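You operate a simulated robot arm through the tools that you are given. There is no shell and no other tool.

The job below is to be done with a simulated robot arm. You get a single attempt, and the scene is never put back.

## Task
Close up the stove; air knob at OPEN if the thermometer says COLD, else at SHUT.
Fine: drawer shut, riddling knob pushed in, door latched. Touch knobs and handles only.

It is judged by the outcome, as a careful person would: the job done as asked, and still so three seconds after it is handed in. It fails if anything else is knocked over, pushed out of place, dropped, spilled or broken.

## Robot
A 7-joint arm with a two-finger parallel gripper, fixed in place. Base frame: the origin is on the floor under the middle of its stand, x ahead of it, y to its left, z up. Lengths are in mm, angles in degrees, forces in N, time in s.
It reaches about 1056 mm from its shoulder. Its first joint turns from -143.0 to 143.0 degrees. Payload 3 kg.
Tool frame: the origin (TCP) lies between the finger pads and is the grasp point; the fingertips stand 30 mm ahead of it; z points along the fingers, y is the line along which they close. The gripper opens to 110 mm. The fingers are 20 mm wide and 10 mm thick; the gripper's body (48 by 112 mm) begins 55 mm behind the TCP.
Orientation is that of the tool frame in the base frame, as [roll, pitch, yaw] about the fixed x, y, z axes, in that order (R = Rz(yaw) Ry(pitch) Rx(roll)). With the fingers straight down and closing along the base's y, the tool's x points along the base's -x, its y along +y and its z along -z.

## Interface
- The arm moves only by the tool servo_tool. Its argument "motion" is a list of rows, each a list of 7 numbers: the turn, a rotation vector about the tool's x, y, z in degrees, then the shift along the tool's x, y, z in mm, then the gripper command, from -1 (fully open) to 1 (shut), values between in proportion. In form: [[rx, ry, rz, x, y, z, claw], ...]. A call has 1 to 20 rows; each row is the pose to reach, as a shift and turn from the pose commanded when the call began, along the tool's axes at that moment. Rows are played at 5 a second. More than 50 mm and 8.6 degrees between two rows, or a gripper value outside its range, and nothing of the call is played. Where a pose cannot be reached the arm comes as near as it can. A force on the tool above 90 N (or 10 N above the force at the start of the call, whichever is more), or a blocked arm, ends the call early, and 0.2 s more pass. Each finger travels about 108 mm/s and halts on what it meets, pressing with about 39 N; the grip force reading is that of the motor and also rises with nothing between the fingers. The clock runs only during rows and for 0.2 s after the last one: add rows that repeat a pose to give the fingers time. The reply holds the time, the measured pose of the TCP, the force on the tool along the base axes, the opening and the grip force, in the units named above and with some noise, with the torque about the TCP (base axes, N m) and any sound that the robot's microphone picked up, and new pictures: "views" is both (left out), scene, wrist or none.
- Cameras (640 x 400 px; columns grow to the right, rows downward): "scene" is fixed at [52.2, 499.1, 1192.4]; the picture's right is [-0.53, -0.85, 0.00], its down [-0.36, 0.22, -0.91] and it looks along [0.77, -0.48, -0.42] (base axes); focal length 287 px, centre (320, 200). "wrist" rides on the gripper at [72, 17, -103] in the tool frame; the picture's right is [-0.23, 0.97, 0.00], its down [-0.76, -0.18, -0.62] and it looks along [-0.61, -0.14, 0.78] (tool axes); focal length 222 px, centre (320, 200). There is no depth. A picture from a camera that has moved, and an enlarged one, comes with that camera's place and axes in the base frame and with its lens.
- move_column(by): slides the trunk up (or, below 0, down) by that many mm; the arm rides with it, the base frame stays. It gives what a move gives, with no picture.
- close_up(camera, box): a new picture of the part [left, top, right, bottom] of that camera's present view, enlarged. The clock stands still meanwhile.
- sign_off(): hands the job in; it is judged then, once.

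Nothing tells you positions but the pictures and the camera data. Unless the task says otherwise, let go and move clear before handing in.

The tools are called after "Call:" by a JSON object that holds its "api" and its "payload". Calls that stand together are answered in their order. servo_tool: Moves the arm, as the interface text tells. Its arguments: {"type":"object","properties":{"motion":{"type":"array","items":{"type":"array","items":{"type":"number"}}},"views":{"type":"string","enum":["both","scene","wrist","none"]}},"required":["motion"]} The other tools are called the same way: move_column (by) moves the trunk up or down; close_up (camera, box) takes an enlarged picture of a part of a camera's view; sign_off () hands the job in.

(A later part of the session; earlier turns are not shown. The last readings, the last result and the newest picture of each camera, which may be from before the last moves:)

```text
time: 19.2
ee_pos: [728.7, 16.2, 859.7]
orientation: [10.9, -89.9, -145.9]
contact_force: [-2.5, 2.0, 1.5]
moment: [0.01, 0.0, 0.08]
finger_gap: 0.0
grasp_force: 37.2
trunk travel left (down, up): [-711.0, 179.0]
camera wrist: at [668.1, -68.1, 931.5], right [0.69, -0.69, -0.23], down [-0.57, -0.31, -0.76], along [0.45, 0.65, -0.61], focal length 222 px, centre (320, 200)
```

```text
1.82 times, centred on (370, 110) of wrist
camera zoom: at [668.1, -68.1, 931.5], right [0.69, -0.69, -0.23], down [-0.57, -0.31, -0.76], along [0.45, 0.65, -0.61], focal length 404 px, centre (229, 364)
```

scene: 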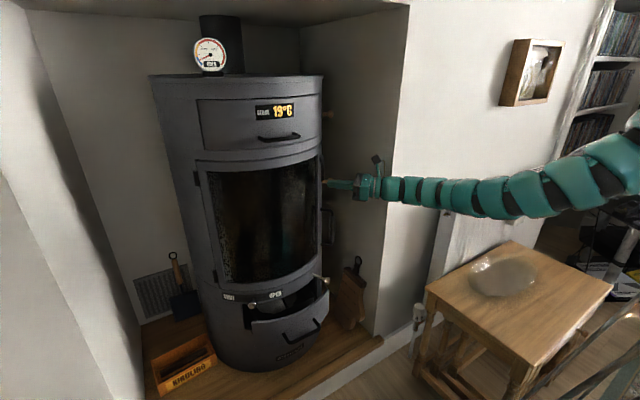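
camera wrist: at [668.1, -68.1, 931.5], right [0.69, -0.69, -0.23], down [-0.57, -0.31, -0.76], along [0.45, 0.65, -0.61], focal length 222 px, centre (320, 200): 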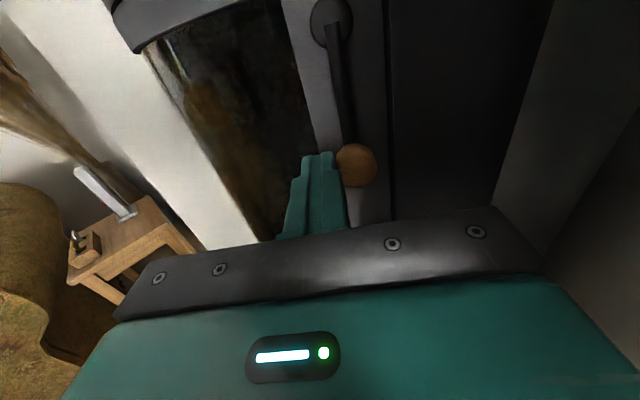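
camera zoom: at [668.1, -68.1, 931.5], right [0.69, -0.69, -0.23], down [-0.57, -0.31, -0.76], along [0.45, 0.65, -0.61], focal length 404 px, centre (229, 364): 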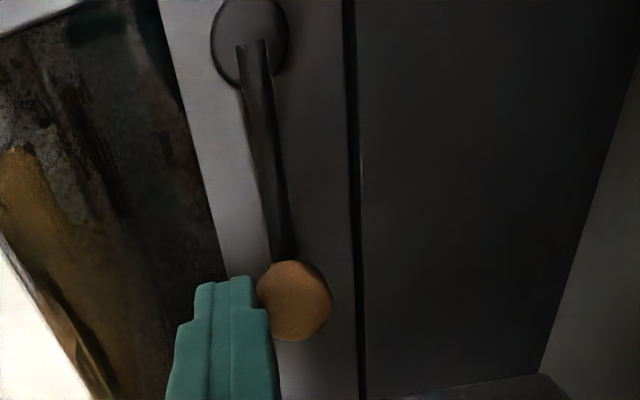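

The lever is exactly vertical by the camera's vanishing point and I'm getting slight resistance. I'll push a few mm more to confirm that it's the end stop.

Call:
{"api": "servo_tool", "payload": {"motion": [[0, 0, 0, 0, 2, 0, 1], [0, 0, 0, 0, 4, 0, 1], [0, 0, 0, 0, 4, 0, 1]], "views": "wrist"}}

Call:
{"api": "close_up", "payload": {"camera": "wrist", "box": [260, 0, 480, 220]}}

```text
time: 20.0
ee_pos: [729.6, 16.6, 859.2]
orientation: [169.6, -90.0, 55.6]
contact_force: [-20.3, 9.3, -2.3]
moment: [0.03, 0.16, 0.49]
finger_gap: 0.1
grasp_force: 38.1
trunk travel left (down, up): [-711.0, 179.0]
camera wrist: at [669.2, -68.6, 931.5], right [0.69, -0.69, -0.23], down [-0.57, -0.32, -0.76], along [0.45, 0.65, -0.61], focal length 222 px, centre (320, 200)
```

wrist: 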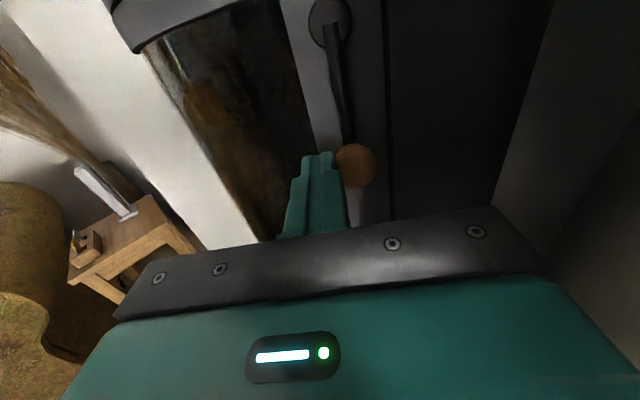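

```text
1.82 times, centred on (370, 110) of wrist
camera zoom: at [669.2, -68.6, 931.5], right [0.69, -0.69, -0.23], down [-0.57, -0.32, -0.76], along [0.45, 0.65, -0.61], focal length 404 px, centre (229, 364)
```

zoom: 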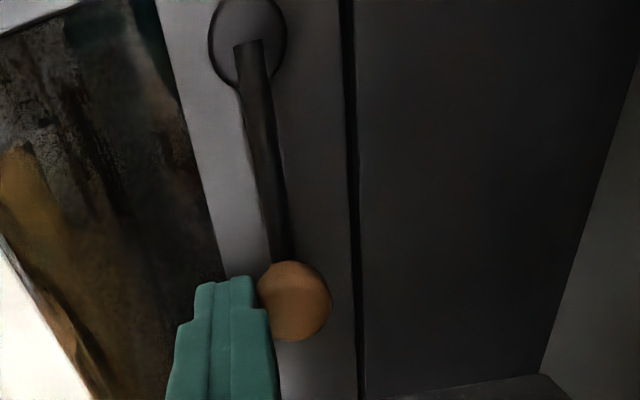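

The force jumped without further movement, so that is a hard stop with the lever vertical. I'll ease off and back straight out to check that it stays.

Call:
{"api": "servo_tool", "payload": {"motion": [[0, 0, 0, 0, -6, 0, 1], [0, 0, 0, 0, -16, 0, 1], [0, 0, 0, 0, -18, -40, 1], [0, 0, 0, 0, -18, -85, 1], [0, 0, 0, 0, -18, -130, 1], [0, 0, 0, 0, -18, -170, 1], [0, 0, 0, 0, -18, -170, 1]]}}

Call:
{"api": "close_up", "payload": {"camera": "wrist", "box": [260, 0, 480, 200]}}

Call:
{"api": "close_up", "payload": {"camera": "scene", "box": [290, 130, 350, 260]}}

```text
time: 21.6
ee_pos: [598.6, -92.3, 859.8]
orientation: [-62.5, -89.9, -72.6]
contact_force: [-0.9, 0.5, -0.8]
moment: [-0.01, -0.01, 0.01]
finger_gap: 0.1
grasp_force: 37.4
trunk travel left (down, up): [-711.0, 179.0]
camera wrist: at [538.2, -177.8, 931.3], right [0.69, -0.69, -0.23], down [-0.57, -0.31, -0.76], along [0.45, 0.65, -0.61], focal length 222 px, centre (320, 200)
```

scene: 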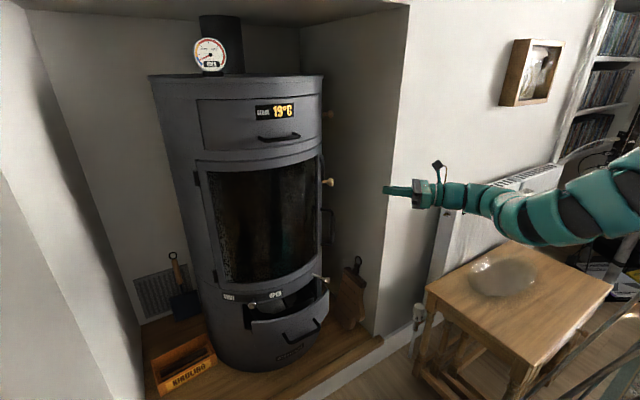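
wrist: 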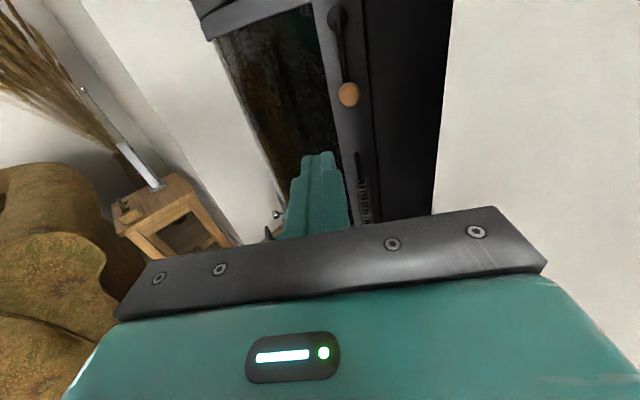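

```text
2.00 times, centred on (370, 100) of wrist
camera zoom: at [538.2, -177.8, 931.3], right [0.69, -0.69, -0.23], down [-0.57, -0.31, -0.76], along [0.45, 0.65, -0.61], focal length 444 px, centre (220, 400)
```

zoom: 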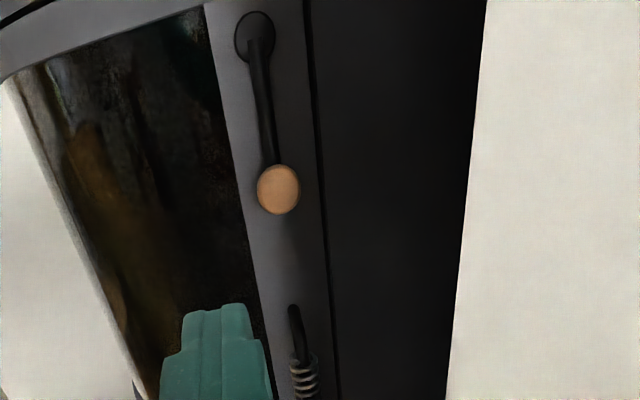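

```text
3.08 times, centred on (320, 195) of scene
camera zoom: at [52.2, 499.1, 1192.4], right [-0.53, -0.85, 0.0], down [-0.36, 0.22, -0.91], along [0.77, -0.48, -0.42], focal length 884 px, centre (320, 215)
```

zoom: 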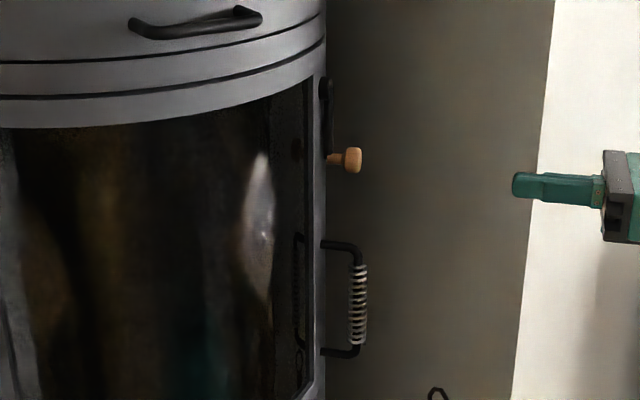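

The lever stays down at vertical. To be sure the door is really caught, I'll gently test-pull its coiled handle, which I place near (757, 12, 680). First I'll turn to a shallower yaw and bring the trunk down.

Call:
{"api": "servo_tool", "payload": {"motion": [[-7.5, 0, 0, 0, -4, 18, 1], [-15, 0, 0, 0, -8, 36, 0.5], [-22.5, 0, 0, 0, -12, 54, 0], [-30, 0, 0, 0, -15, 73, 0], [-30, 0, 0, 0, -15, 73, 0]], "views": "none"}}

Call:
{"api": "move_column", "payload": {"by": -175}}

Call:
{"api": "servo_tool", "payload": {"motion": [[0, 0, 0, 0, 0, 0, 0]]}}

Call:
{"api": "close_up", "payload": {"camera": "wrist", "box": [180, 0, 480, 200]}}

```text
time: 22.8
ee_pos: [640.5, -31.1, 858.1]
orientation: [-94.5, -89.9, -70.7]
contact_force: [-0.4, 0.4, -1.0]
moment: [0.0, 0.03, -0.02]
finger_gap: 55.1
grasp_force: 0.0
trunk travel left (down, up): [-711.0, 179.0]
```

```text
time: 24.8
ee_pos: [640.8, -31.0, 684.7]
orientation: [136.2, -90.0, 58.7]
contact_force: [0.1, -0.2, 0.3]
moment: [-0.06, 0.0, 0.0]
finger_gap: 54.8
grasp_force: 0.0
trunk travel left (down, up): [-536.0, 354.0]
```

```text
time: 25.2
ee_pos: [640.4, -30.1, 683.8]
orientation: [131.4, -89.9, 63.6]
contact_force: [0.0, 0.3, 0.6]
moment: [-0.02, -0.02, 0.01]
finger_gap: 55.0
grasp_force: 0.1
trunk travel left (down, up): [-536.0, 354.0]
camera wrist: at [545.7, -73.9, 756.4], right [0.25, -0.94, -0.23], down [-0.65, 0.01, -0.76], along [0.72, 0.34, -0.61], focal length 222 px, centre (320, 200)
```

scene: 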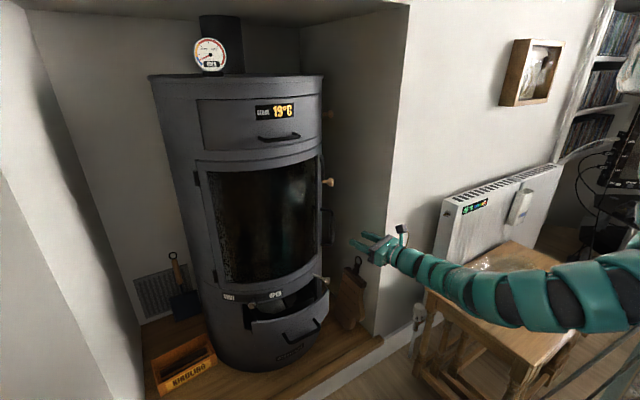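
wrist: 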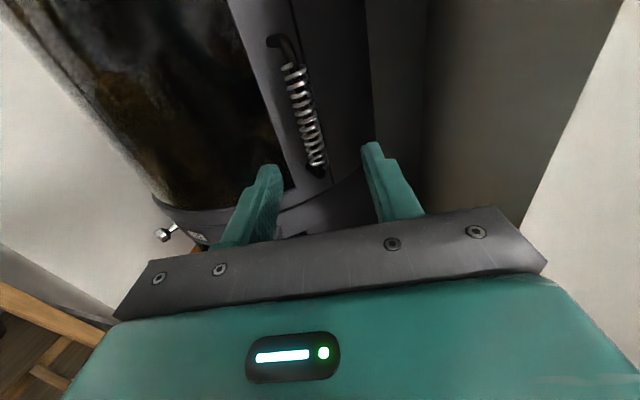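

```text
2.00 times, centred on (330, 100) of wrist
camera zoom: at [545.7, -73.9, 756.4], right [0.25, -0.94, -0.23], down [-0.65, 0.01, -0.76], along [0.72, 0.34, -0.61], focal length 444 px, centre (300, 400)
```

zoom: 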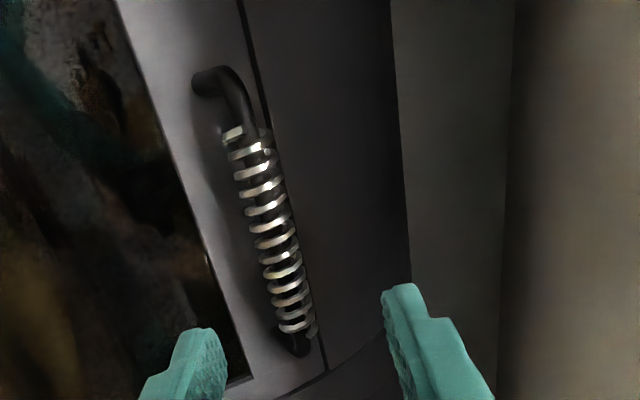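

The coil handle is straight ahead, about 117 mm forward and 15 mm left of the tool. I'll move in, grip it and test with a small gentle pull.

Call:
{"api": "servo_tool", "payload": {"motion": [[0, 0, 0, 3, -15, 10, 0], [0, 0, 0, 5, -15, 45, 0], [0, 0, 0, 5, -15, 80, 0], [0, 0, 0, 5, -15, 106, 0], [0, 0, 0, 5, -15, 106, 0]]}}

Call:
{"api": "close_up", "payload": {"camera": "wrist", "box": [200, 60, 440, 230]}}

```text
time: 26.4
ee_pos: [741.7, 12.3, 689.2]
orientation: [-100.1, -89.9, -65.1]
contact_force: [0.0, 0.9, 0.2]
moment: [-0.02, 0.01, 0.02]
finger_gap: 55.0
grasp_force: 0.1
trunk travel left (down, up): [-536.0, 354.0]
camera wrist: at [645.9, -30.9, 761.2], right [0.25, -0.94, -0.23], down [-0.65, 0.01, -0.76], along [0.72, 0.34, -0.61], focal length 222 px, centre (320, 200)
```

scene: 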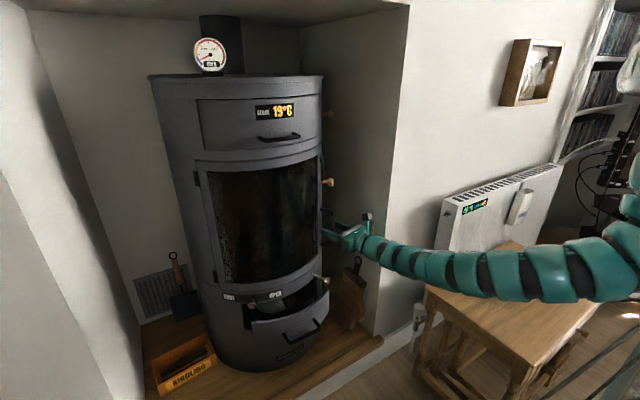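
wrist: 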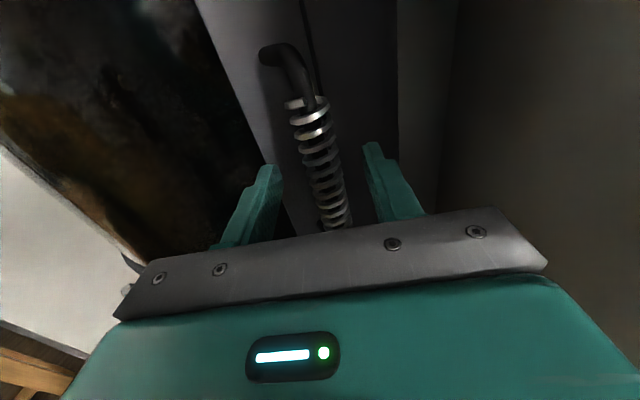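

```text
2.35 times, centred on (320, 145) of wrist
camera zoom: at [645.9, -30.9, 761.2], right [0.25, -0.94, -0.23], down [-0.65, 0.01, -0.76], along [0.72, 0.34, -0.61], focal length 523 px, centre (320, 329)
```

zoom: 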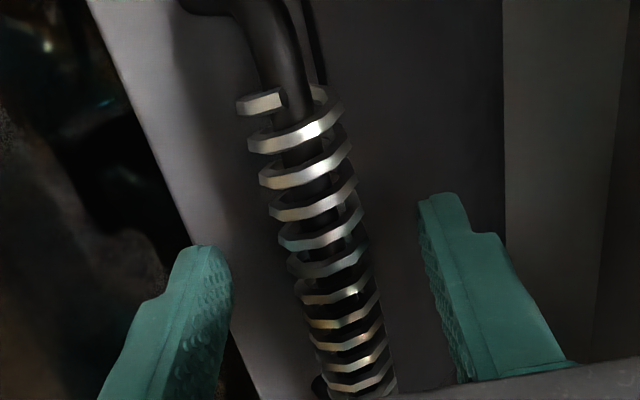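

The fingers straddle the handle. I'll close on it and then pull back a few mm.

Call:
{"api": "servo_tool", "payload": {"motion": [[0, 0, 0, 0, 0, 0, 0.5], [0, 0, 0, 0, 0, 0, 0.9], [0, 0, 0, 0, 0, 0, 0.9], [0, 0, 0, 0, 0, 0, 0.9]], "views": "none"}}

Call:
{"api": "servo_tool", "payload": {"motion": [[0, 0, 0, 0, 0, -2, 0.9], [0, 0, 0, 0, 0, -4, 0.9], [0, 0, 0, 0, 0, -4, 0.9]], "views": "wrist"}}

```text
time: 27.4
ee_pos: [740.6, 10.2, 689.9]
orientation: [-92.0, -89.9, -73.2]
contact_force: [-1.8, -22.7, 0.1]
moment: [-0.31, 0.19, -0.43]
finger_gap: 22.0
grasp_force: 44.9
trunk travel left (down, up): [-536.0, 354.0]
```

```text
time: 28.2
ee_pos: [735.8, 9.5, 689.9]
orientation: [-63.9, -90.0, -101.2]
contact_force: [-0.8, -18.7, -2.3]
moment: [-0.09, -0.46, -0.19]
finger_gap: 22.2
grasp_force: 44.7
trunk travel left (down, up): [-536.0, 354.0]
camera wrist: at [641.4, -33.4, 761.2], right [0.25, -0.94, -0.23], down [-0.65, 0.01, -0.76], along [0.72, 0.34, -0.61], focal length 222 px, centre (320, 200)
```

wrist: 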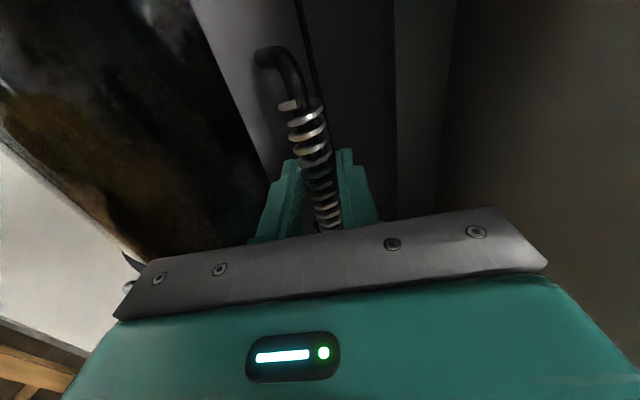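

The handle came back 4–5 mm with almost no force, which could be latch play or an uncaught door. I'll pull a few mm more to find out.

Call:
{"api": "servo_tool", "payload": {"motion": [[0, 0, 0, 0, 0, -2, 0.9], [0, 0, 0, 0, 0, -4, 0.9], [0, 0, 0, 0, 0, -4, 0.9]], "views": "wrist"}}

Call:
{"api": "close_up", "payload": {"camera": "wrist", "box": [230, 0, 400, 110]}}

```text
time: 29.0
ee_pos: [732.0, 10.7, 690.7]
orientation: [-77.6, -89.9, -87.4]
contact_force: [0.0, -9.5, -5.8]
moment: [0.15, -0.55, 0.05]
finger_gap: 21.8
grasp_force: 44.7
trunk travel left (down, up): [-536.0, 354.0]
camera wrist: at [637.5, -33.1, 761.2], right [0.25, -0.94, -0.23], down [-0.65, 0.01, -0.76], along [0.72, 0.34, -0.61], focal length 222 px, centre (320, 200)
```

wrist: 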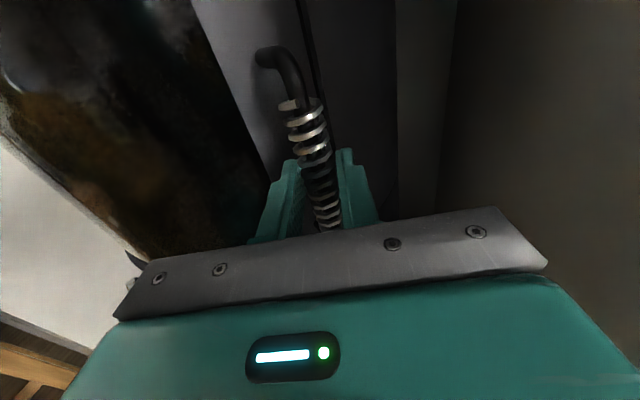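

```text
3.64 times, centred on (315, 55) of wrist
camera zoom: at [637.5, -33.1, 761.2], right [0.25, -0.94, -0.23], down [-0.65, 0.01, -0.76], along [0.72, 0.34, -0.61], focal length 808 px, centre (338, 727)
```

zoom: 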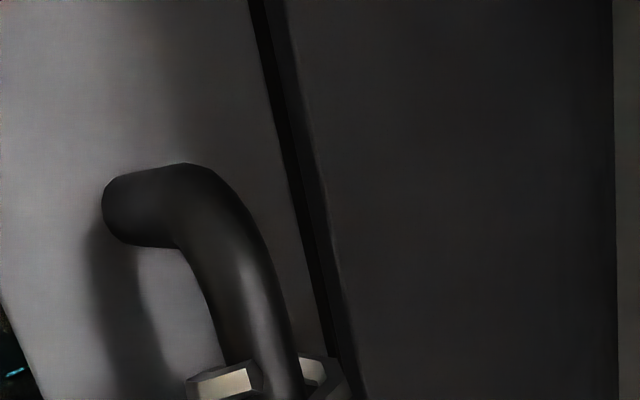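

The handle follows freely and the seam is opening, so the door is not caught with the lever down. I'll push the door back in by the handle and find where it seats.

Call:
{"api": "servo_tool", "payload": {"motion": [[0, 0, 0, 0, 0, 3, 0.9], [0, 0, 0, 0, 0, 6, 0.9], [0, 0, 0, 0, 0, 9, 0.9], [0, 0, 0, 0, 0, 9, 0.9]], "views": "none"}}

Call:
{"api": "servo_tool", "payload": {"motion": [[0, 0, 0, 0, 0, 2, 0.9], [0, 0, 0, 0, 0, 3, 0.9], [0, 0, 0, 0, 0, 3, 0.9]], "views": "wrist"}}

Call:
{"api": "close_up", "payload": {"camera": "wrist", "box": [230, 0, 400, 110]}}

```text
time: 30.0
ee_pos: [739.7, 8.8, 689.4]
orientation: [-86.3, -89.9, -79.0]
contact_force: [-0.5, -18.7, -0.9]
moment: [-0.36, 1.08, -0.41]
finger_gap: 22.2
grasp_force: 45.2
trunk travel left (down, up): [-536.0, 354.0]
```

```text
time: 30.8
ee_pos: [741.5, 8.8, 690.3]
orientation: [-96.8, -89.9, -68.4]
contact_force: [-29.2, -35.1, -6.9]
moment: [-0.12, 0.12, -0.48]
finger_gap: 22.0
grasp_force: 44.7
trunk travel left (down, up): [-536.0, 354.0]
camera wrist: at [646.9, -33.8, 761.3], right [0.25, -0.94, -0.23], down [-0.65, 0.01, -0.76], along [0.72, 0.34, -0.61], focal length 222 px, centre (320, 200)
```

wrist: 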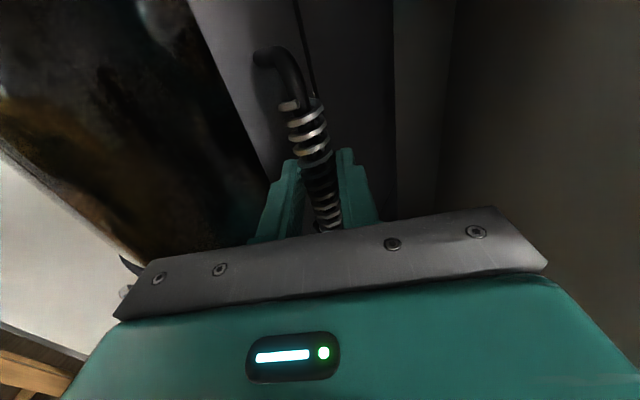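

```text
3.64 times, centred on (315, 55) of wrist
camera zoom: at [646.9, -33.8, 761.3], right [0.25, -0.94, -0.23], down [-0.65, 0.01, -0.76], along [0.72, 0.34, -0.61], focal length 808 px, centre (338, 727)
```

zoom: 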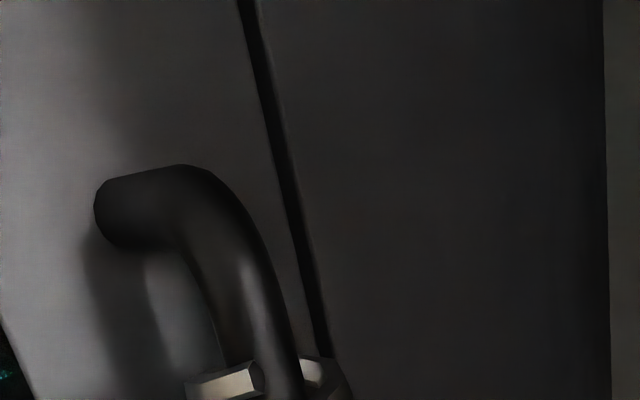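

The door seats at the original flush position with a firm stop, so the door itself is closed and it's the lever that is wrong. "Down" must be the unlatched end and the latched end must be upward. I'll let go of the handle, leaving the door seated, and back out.

Call:
{"api": "servo_tool", "payload": {"motion": [[0, 0, 0, 0, 0, -2, 0.9], [0, 0, 0, 0, 0, -2, 0.3], [0, 0, 0, 0, 0, -2, 0], [0, 0, 0, 0, 0, -2, 0], [0, 0, 0, 0, 0, -40, 0], [0, 0, 0, 0, 5, -80, 0], [0, 0, 0, 0, 10, -120, 0], [0, 0, 0, 0, 10, -120, 0]]}}

Call:
{"api": "close_up", "payload": {"camera": "wrist", "box": [200, 0, 440, 150]}}

Call:
{"api": "close_up", "payload": {"camera": "scene", "box": [290, 130, 350, 260]}}

```text
time: 32.6
ee_pos: [629.3, -27.9, 688.5]
orientation: [-23.2, -89.8, -141.7]
contact_force: [0.3, -0.5, 1.3]
moment: [0.01, -0.02, 0.02]
finger_gap: 55.0
grasp_force: 0.0
trunk travel left (down, up): [-536.0, 354.0]
camera wrist: at [534.3, -71.3, 760.7], right [0.25, -0.94, -0.23], down [-0.65, 0.01, -0.76], along [0.72, 0.34, -0.61], focal length 222 px, centre (320, 200)
```

scene: 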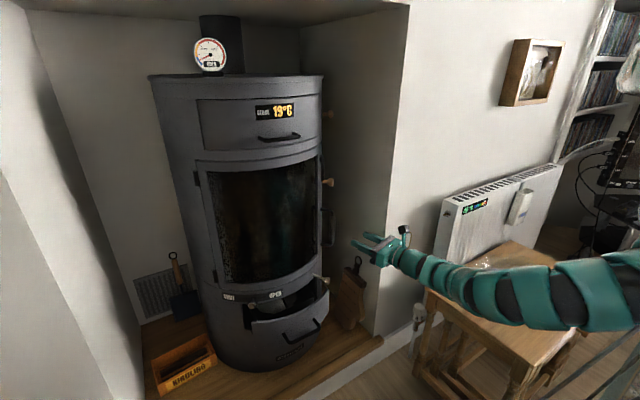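
wrist: 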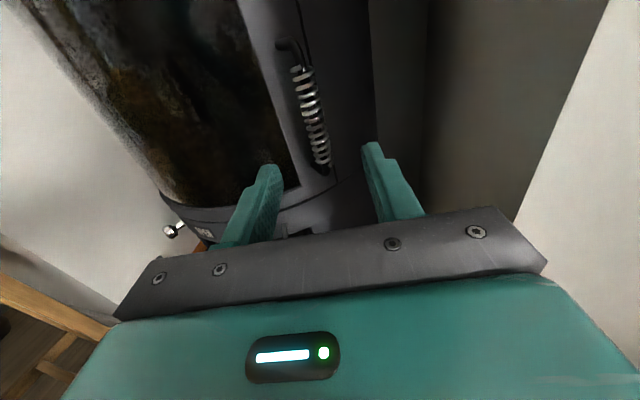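

```text
2.67 times, centred on (320, 75) of wrist
camera zoom: at [534.3, -71.3, 760.7], right [0.25, -0.94, -0.23], down [-0.65, 0.01, -0.76], along [0.72, 0.34, -0.61], focal length 592 px, centre (320, 533)
```

zoom: 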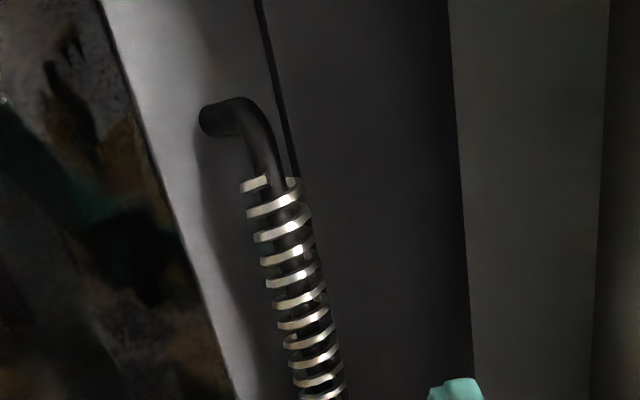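

```text
3.08 times, centred on (320, 195) of scene
camera zoom: at [52.2, 499.1, 1192.4], right [-0.53, -0.85, 0.0], down [-0.36, 0.22, -0.91], along [0.77, -0.48, -0.42], focal length 884 px, centre (320, 215)
```

zoom: 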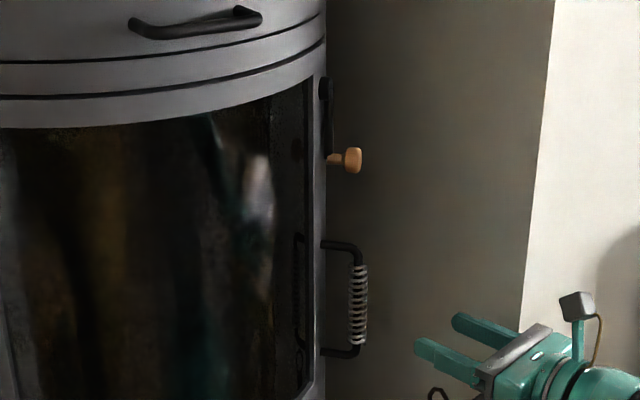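

The lever is still down and the door seated. I'll raise the trunk, come in on the right side of the wooden knob, and swing the lever back up.

Call:
{"api": "move_column", "payload": {"by": 171}}

Call:
{"api": "servo_tool", "payload": {"motion": [[6, 0, 0, 0, 15, 9, 0.5], [12, 0, 0, 0, 30, 18, 1], [18, 0, 0, 0, 45, 27, 1], [24, 0, 0, 0, 60, 36, 1], [30, 0, 0, 0, 73, 46, 1], [30, 0, 0, 0, 73, 46, 1]]}}

Call:
{"api": "close_up", "payload": {"camera": "wrist", "box": [160, 0, 440, 190]}}

```text
time: 34.5
ee_pos: [630.3, -28.4, 859.6]
orientation: [-40.1, -90.0, -125.1]
contact_force: [0.2, 0.2, 0.7]
moment: [0.01, -0.01, 0.02]
finger_gap: 54.8
grasp_force: 0.1
trunk travel left (down, up): [-707.0, 183.0]
```

```text
time: 35.5
ee_pos: [659.1, -63.9, 859.9]
orientation: [-138.9, -89.9, -3.3]
contact_force: [-104.0, -4.1, 26.0]
moment: [-2.39, -0.41, -8.01]
finger_gap: 0.0
grasp_force: 37.6
trunk travel left (down, up): [-707.0, 183.0]
stopped in row 4: the force on the tool passed its limit at 135 N (the readings are from after the stop); the commanded pose is now the measured one
camera wrist: at [588.8, -141.0, 931.3], right [0.6, -0.77, -0.23], down [-0.6, -0.24, -0.76], along [0.53, 0.59, -0.61], focal length 222 px, centre (320, 200)
```

scene: 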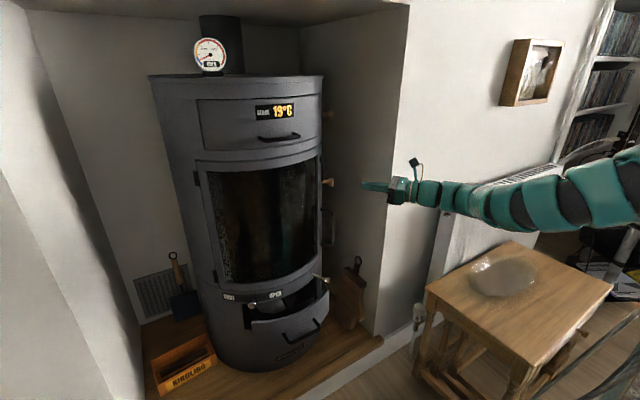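
wrist: 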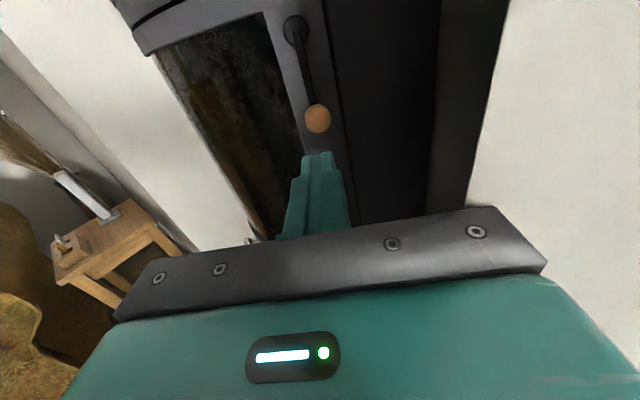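

```text
2.11 times, centred on (300, 95) of wrist
camera zoom: at [588.8, -141.0, 931.3], right [0.6, -0.77, -0.23], down [-0.6, -0.24, -0.76], along [0.53, 0.59, -0.61], focal length 468 px, centre (362, 421)
```

zoom: 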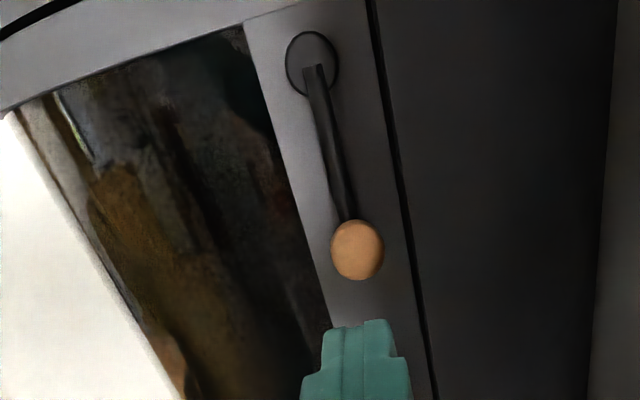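

The gripper body touched the alcove's wall corner. Re-triangulating puts that corner near (631, -137), closer than I first took it. I'll move away to the left and use a much shallower yaw so the hand stays clear of it.

Call:
{"api": "servo_tool", "payload": {"motion": [[0, 0, 0, 0, -12, -4, 1], [0, 0, 0, 0, -25, -8, 1], [0, 0, 0, 0, -40, -10, 1], [-6.5, 0, 0, 0, -43, -10, 1], [-13, 0, 0, 0, -43, -10, 1], [-19.5, 0, 0, 0, -43, -10, 1], [-26, 0, 0, 0, -43, -10, 1], [-26, 0, 0, 0, -43, -10, 1]]}}

Call:
{"api": "close_up", "payload": {"camera": "scene", "box": [340, 130, 480, 260]}}

```text
time: 37.3
ee_pos: [636.8, -36.4, 853.1]
orientation: [-170.8, -89.3, 2.3]
contact_force: [-0.2, -0.4, -0.3]
moment: [0.03, 0.02, 0.06]
finger_gap: 0.0
grasp_force: 37.9
trunk travel left (down, up): [-707.0, 183.0]
camera wrist: at [539.3, -74.0, 925.6], right [0.19, -0.95, -0.23], down [-0.66, 0.05, -0.75], along [0.73, 0.3, -0.62], focal length 222 px, centre (320, 200)
```

scene: 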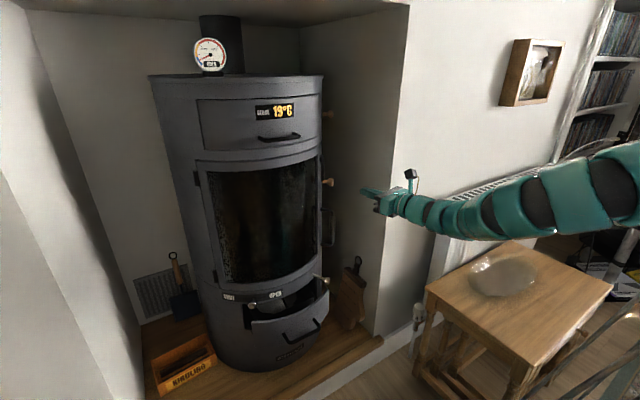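
wrist: 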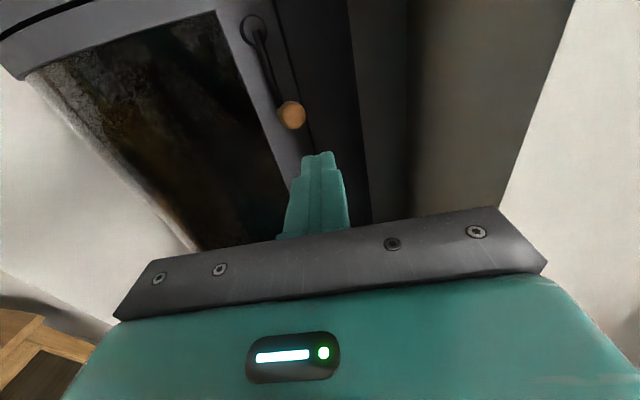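

```text
3.08 times, centred on (410, 195) of scene
camera zoom: at [52.2, 499.1, 1192.4], right [-0.53, -0.85, 0.0], down [-0.36, 0.22, -0.91], along [0.77, -0.48, -0.42], focal length 884 px, centre (43, 215)
```

zoom: 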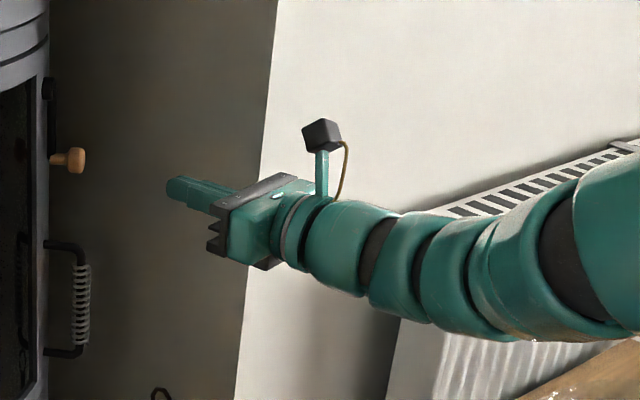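

I'm clear of the wall. I'll slide forward along the right side of the wooden knob.

Call:
{"api": "servo_tool", "payload": {"motion": [[0, 0, 0, 3, 6, 30, 1], [0, 0, 0, 5, 6, 65, 1], [0, 0, 0, 5, 6, 100, 1], [0, 0, 0, 5, 6, 128, 1], [0, 0, 0, 5, 6, 128, 1]]}}

Call:
{"api": "close_up", "payload": {"camera": "wrist", "box": [200, 20, 440, 200]}}

Call:
{"api": "close_up", "payload": {"camera": "scene", "box": [280, 130, 440, 230]}}

```text
time: 38.5
ee_pos: [760.9, -15.2, 855.3]
orientation: [-166.1, -89.2, -2.3]
contact_force: [0.0, 0.4, -0.1]
moment: [0.01, -0.01, 0.02]
finger_gap: 0.3
grasp_force: 38.1
trunk travel left (down, up): [-707.0, 183.0]
camera wrist: at [664.4, -52.7, 928.2], right [0.19, -0.95, -0.23], down [-0.66, 0.05, -0.75], along [0.73, 0.3, -0.62], focal length 222 px, centre (320, 200)
```

scene: 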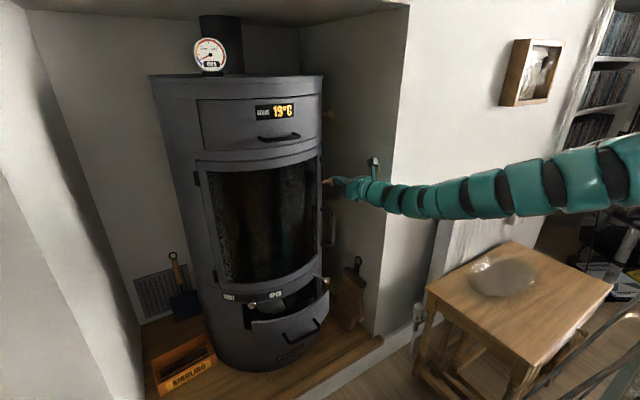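
wrist: 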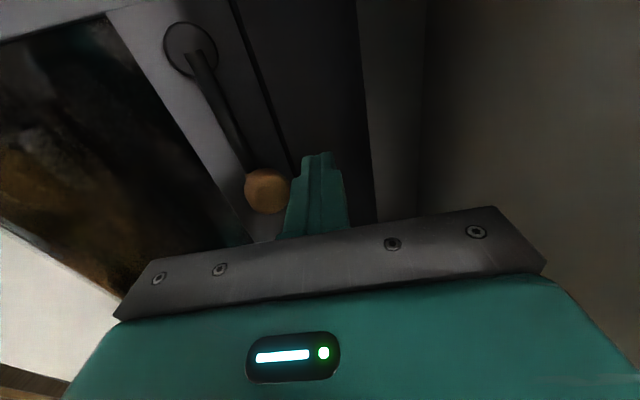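

```text
2.22 times, centred on (320, 110) of wrist
camera zoom: at [664.4, -52.7, 928.2], right [0.19, -0.95, -0.23], down [-0.66, 0.05, -0.75], along [0.73, 0.3, -0.62], focal length 494 px, centre (320, 400)
```

zoom: 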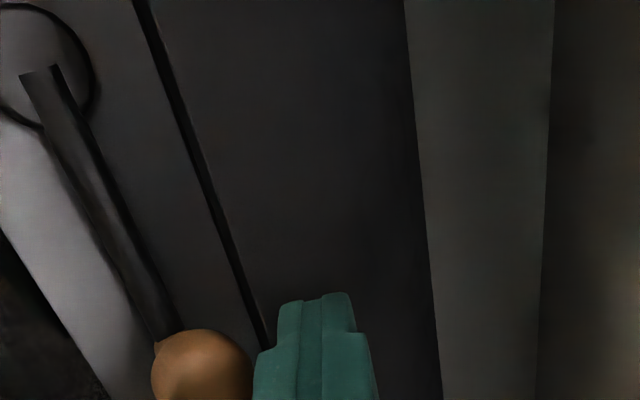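

```text
4.00 times, centred on (360, 180) of scene
camera zoom: at [52.2, 499.1, 1192.4], right [-0.53, -0.85, 0.0], down [-0.36, 0.22, -0.91], along [0.77, -0.48, -0.42], focal length 1149 px, centre (160, 280)
```

zoom: 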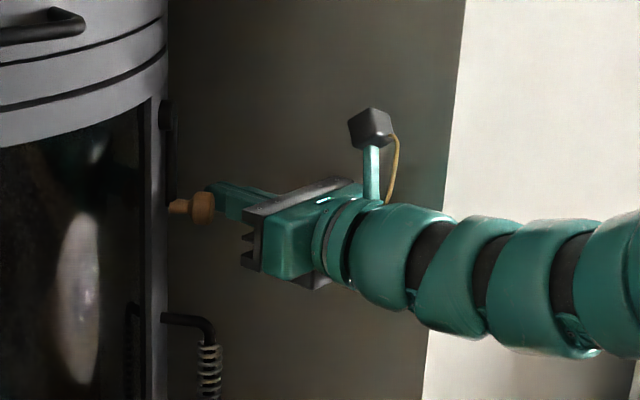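

The finger sits just right of the knob. I'll sweep the lever back up along its arc, checking as I go.

Call:
{"api": "servo_tool", "payload": {"motion": [[0, 0, 0, 3.9, -10, -1, 1], [0, 0, 0, 3.9, -15.3, -2.4, 1], [0, 0, 0, 2.4, -20.6, -5.8, 1], [0, 0, 0, 1, -26, -9.3, 1], [0, 0, 0, 0.7, -31.5, -12.9, 1], [0, 0, 0, 0.4, -37, -16.5, 1], [0, 0, 0, 1.2, -42.5, -20, 1], [0, 0, 0, 2, -48, -23.6, 1], [0, 0, 0, 2, -48, -23.6, 1]]}}

Call:
{"api": "close_up", "payload": {"camera": "wrist", "box": [200, 20, 440, 200]}}

```text
time: 40.5
ee_pos: [728.3, 24.7, 857.5]
orientation: [-167.8, -89.2, -0.4]
contact_force: [0.3, -0.1, 0.5]
moment: [0.05, 0.01, 0.01]
finger_gap: 0.0
grasp_force: 37.6
trunk travel left (down, up): [-707.0, 183.0]
camera wrist: at [632.3, -11.3, 930.8], right [0.19, -0.95, -0.23], down [-0.66, 0.05, -0.75], along [0.73, 0.3, -0.62], focal length 222 px, centre (320, 200)
```

scene: 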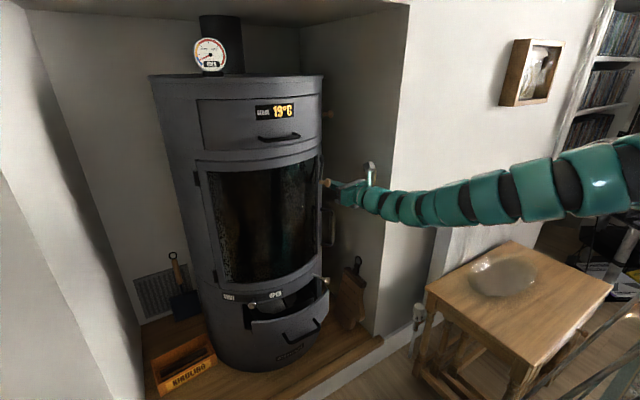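
wrist: 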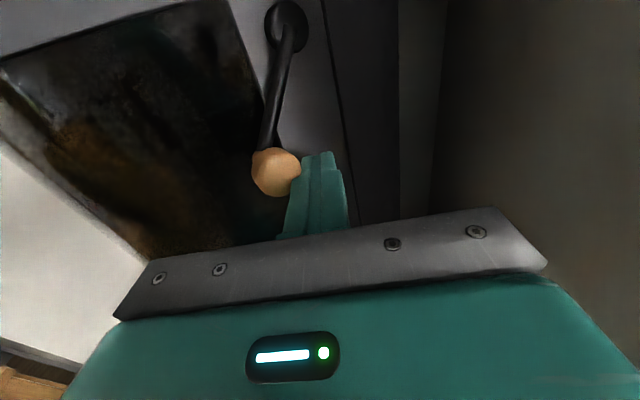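

```text
2.22 times, centred on (320, 110) of wrist
camera zoom: at [632.3, -11.3, 930.8], right [0.19, -0.95, -0.23], down [-0.66, 0.05, -0.75], along [0.73, 0.3, -0.62], focal length 494 px, centre (320, 400)
```

zoom: 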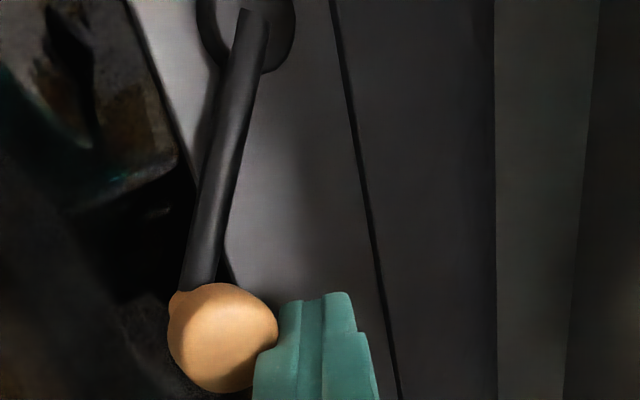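

The lever follows. Continuing up toward horizontal.

Call:
{"api": "servo_tool", "payload": {"motion": [[0, 0, 0, 1.8, -5.4, -3.5, 1], [0, 0, 0, 3.9, -10.6, -6.9, 1], [0, 0, 0, 6.8, -15.7, -10.2, 1], [0, 0, 0, 10, -20.5, -13.3, 1], [0, 0, 0, 13.9, -25, -16.2, 1], [0, 0, 0, 18, -29.2, -19, 1], [0, 0, 0, 22.7, -33.1, -21.5, 1], [0, 0, 0, 27.7, -36.7, -23.8, 1], [0, 0, 0, 33.1, -39.8, -25.9, 1], [0, 0, 0, 33.1, -39.8, -25.9, 1]]}}

Call:
{"api": "close_up", "payload": {"camera": "wrist", "box": [200, 20, 440, 200]}}

Call:
{"api": "close_up", "payload": {"camera": "scene", "box": [280, 130, 440, 230]}}

```text
time: 42.7
ee_pos: [695.9, 59.9, 890.4]
orientation: [-167.1, -89.2, -1.3]
contact_force: [-0.2, -0.3, -0.5]
moment: [0.0, -0.01, -0.02]
finger_gap: 0.0
grasp_force: 37.5
trunk travel left (down, up): [-707.0, 183.0]
camera wrist: at [600.0, 22.5, 964.1], right [0.19, -0.95, -0.23], down [-0.66, 0.05, -0.75], along [0.73, 0.3, -0.62], focal length 222 px, centre (320, 200)
```

scene: 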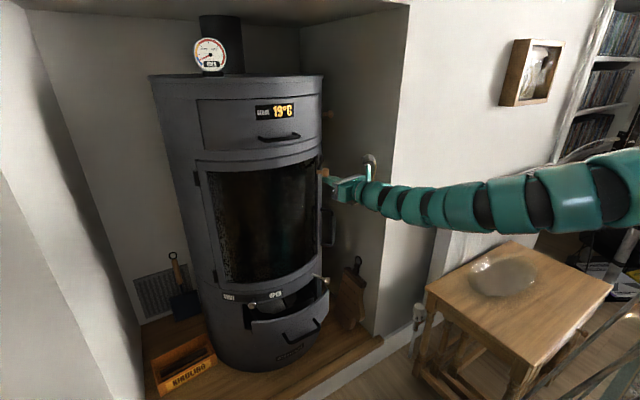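
wrist: 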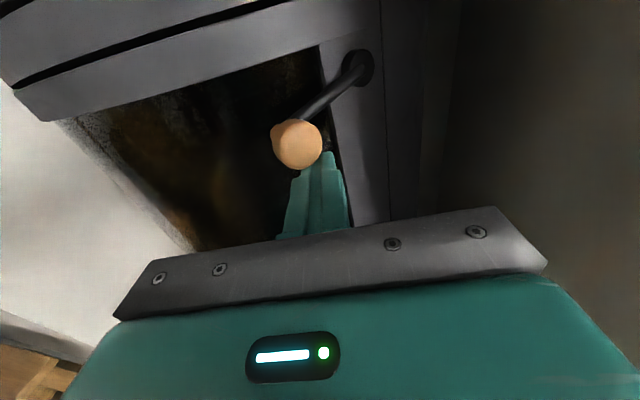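

```text
2.22 times, centred on (320, 110) of wrist
camera zoom: at [600.0, 22.5, 964.1], right [0.19, -0.95, -0.23], down [-0.66, 0.05, -0.75], along [0.73, 0.3, -0.62], focal length 494 px, centre (320, 400)
```

zoom: 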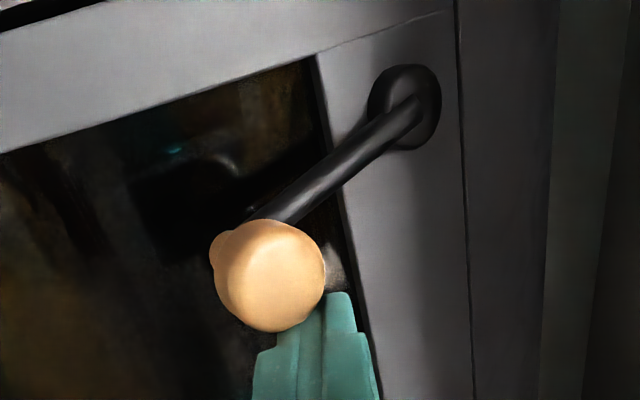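

```text
4.00 times, centred on (360, 180) of scene
camera zoom: at [52.2, 499.1, 1192.4], right [-0.53, -0.85, 0.0], down [-0.36, 0.22, -0.91], along [0.77, -0.48, -0.42], focal length 1149 px, centre (160, 280)
```

zoom: 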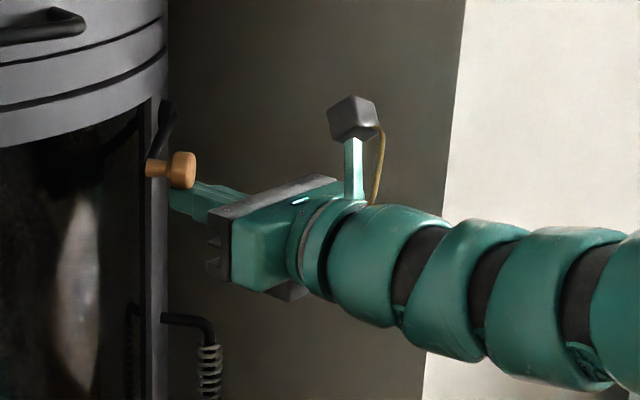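

The lever is back near its starting angle. I'll push further up in small steps and watch for resistance or a stop.

Call:
{"api": "servo_tool", "payload": {"motion": [[0, 0, 0, 5.6, -2.8, -1.8, 1], [0, 0, 0, 11.7, -5.2, -3.3, 1], [0, 0, 0, 17.8, -7.1, -4.5, 1], [0, 0, 0, 17.8, -7.1, -4.5, 1]]}}

Call:
{"api": "close_up", "payload": {"camera": "wrist", "box": [200, 20, 440, 200]}}

Call:
{"api": "close_up", "payload": {"camera": "scene", "box": [280, 130, 440, 230]}}

```text
time: 43.7
ee_pos: [693.3, 62.3, 898.7]
orientation: [-179.1, -88.0, 10.4]
contact_force: [-9.2, -17.7, -83.1]
moment: [-0.4, 1.61, 0.81]
finger_gap: 0.0
grasp_force: 37.6
trunk travel left (down, up): [-707.0, 183.0]
camera wrist: at [598.3, 26.5, 973.7], right [0.18, -0.96, -0.23], down [-0.67, 0.05, -0.74], along [0.72, 0.29, -0.63], focal length 222 px, centre (320, 200)
```

scene: 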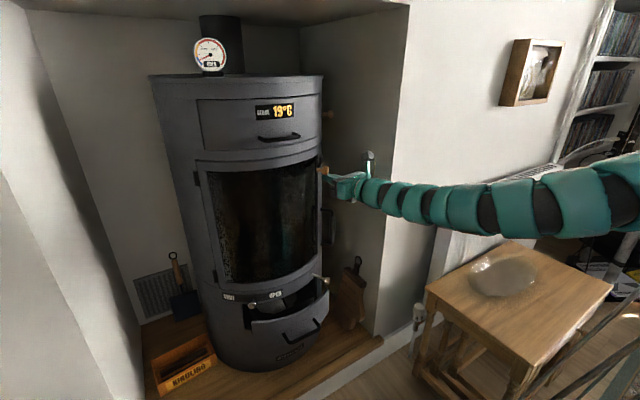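
wrist: 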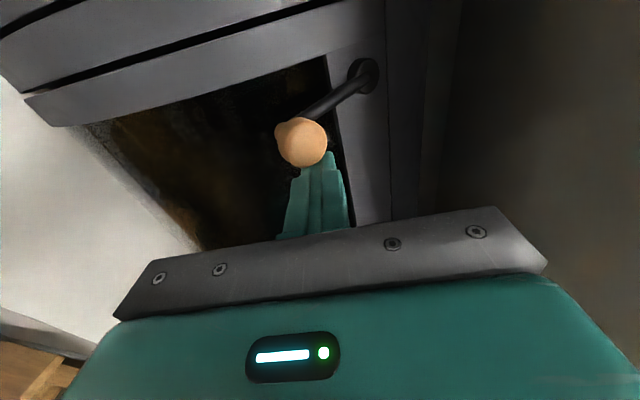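

```text
2.22 times, centred on (320, 110) of wrist
camera zoom: at [598.3, 26.5, 973.7], right [0.18, -0.96, -0.23], down [-0.67, 0.05, -0.74], along [0.72, 0.29, -0.63], focal length 494 px, centre (320, 400)
```

zoom: 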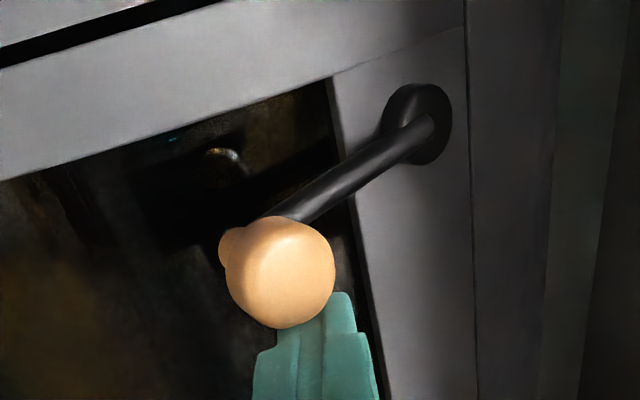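

```text
4.00 times, centred on (360, 180) of scene
camera zoom: at [52.2, 499.1, 1192.4], right [-0.53, -0.85, 0.0], down [-0.36, 0.22, -0.91], along [0.77, -0.48, -0.42], focal length 1149 px, centre (160, 280)
```

zoom: 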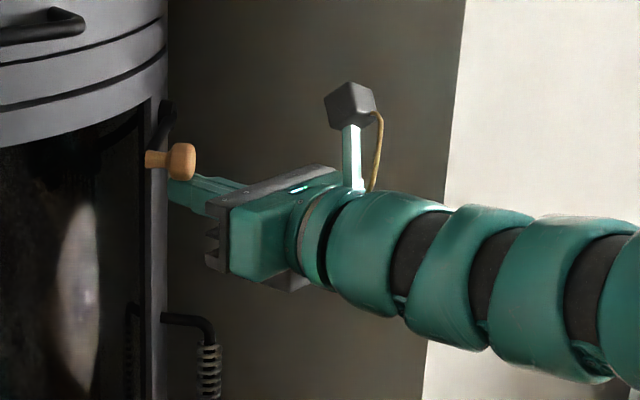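

That's a hard stop about 10° below horizontal, so the lever travels between there (its starting place) and vertical. I'll ease off at once and then repeat the pull test with the lever up.

Call:
{"api": "servo_tool", "payload": {"motion": [[0, 0, 0, -12, 0, 0, 1], [0, 0, 0, -22, 2, -2, 1], [0, 0, 0, -28, 5, -40, 1], [0, 0, 0, -28, 20, -70, 1], [0, 0, 0, -28, 30, -80, 1], [0, 0, 0, -28, 30, -80, 1]]}}

Call:
{"api": "close_up", "payload": {"camera": "wrist", "box": [200, 20, 440, 200]}}

Call:
{"api": "close_up", "payload": {"camera": "scene", "box": [290, 130, 350, 170]}}

```text
time: 45.1
ee_pos: [618.1, 21.6, 882.9]
orientation: [-168.0, -89.3, -0.4]
contact_force: [0.4, 0.3, 0.3]
moment: [0.04, 0.0, -0.02]
finger_gap: 0.1
grasp_force: 37.8
trunk travel left (down, up): [-707.0, 183.0]
camera wrist: at [521.0, -16.2, 955.5], right [0.19, -0.95, -0.23], down [-0.66, 0.05, -0.75], along [0.73, 0.3, -0.62], focal length 222 px, centre (320, 200)
```

scene: 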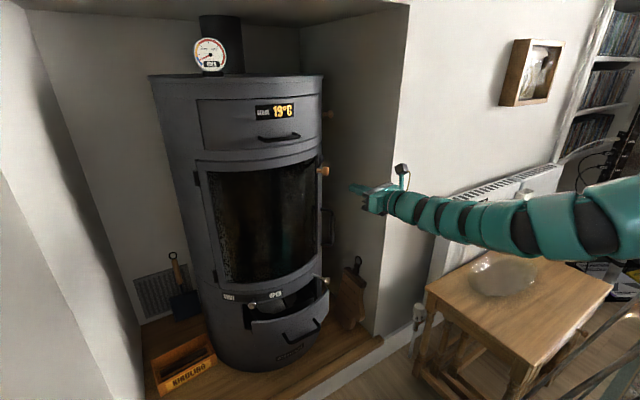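
wrist: 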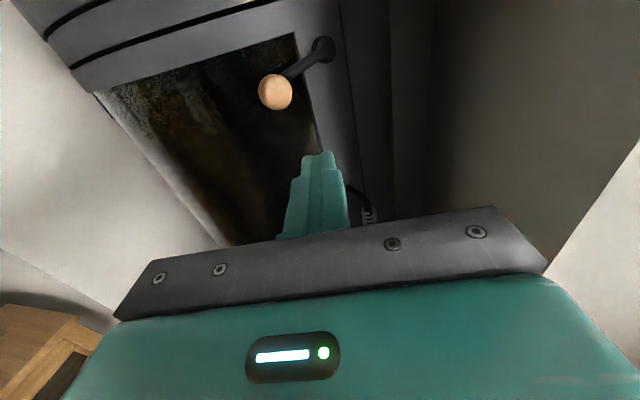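

```text
2.22 times, centred on (320, 110) of wrist
camera zoom: at [521.0, -16.2, 955.5], right [0.19, -0.95, -0.23], down [-0.66, 0.05, -0.75], along [0.73, 0.3, -0.62], focal length 494 px, centre (320, 400)
```

zoom: 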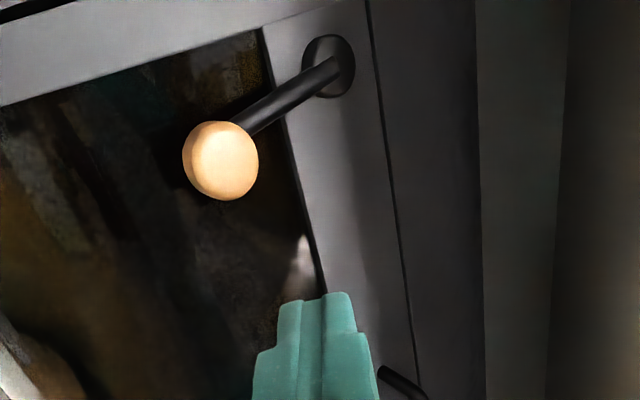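

```text
10.00 times, centred on (320, 150) of scene
camera zoom: at [52.2, 499.1, 1192.4], right [-0.53, -0.85, 0.0], down [-0.36, 0.22, -0.91], along [0.77, -0.48, -0.42], focal length 2872 px, centre (320, 700)
```

zoom: 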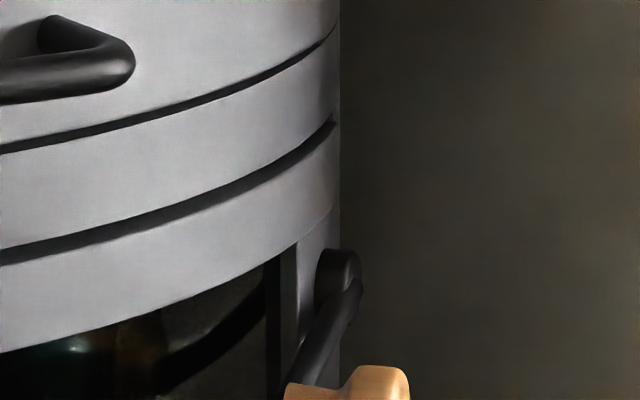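

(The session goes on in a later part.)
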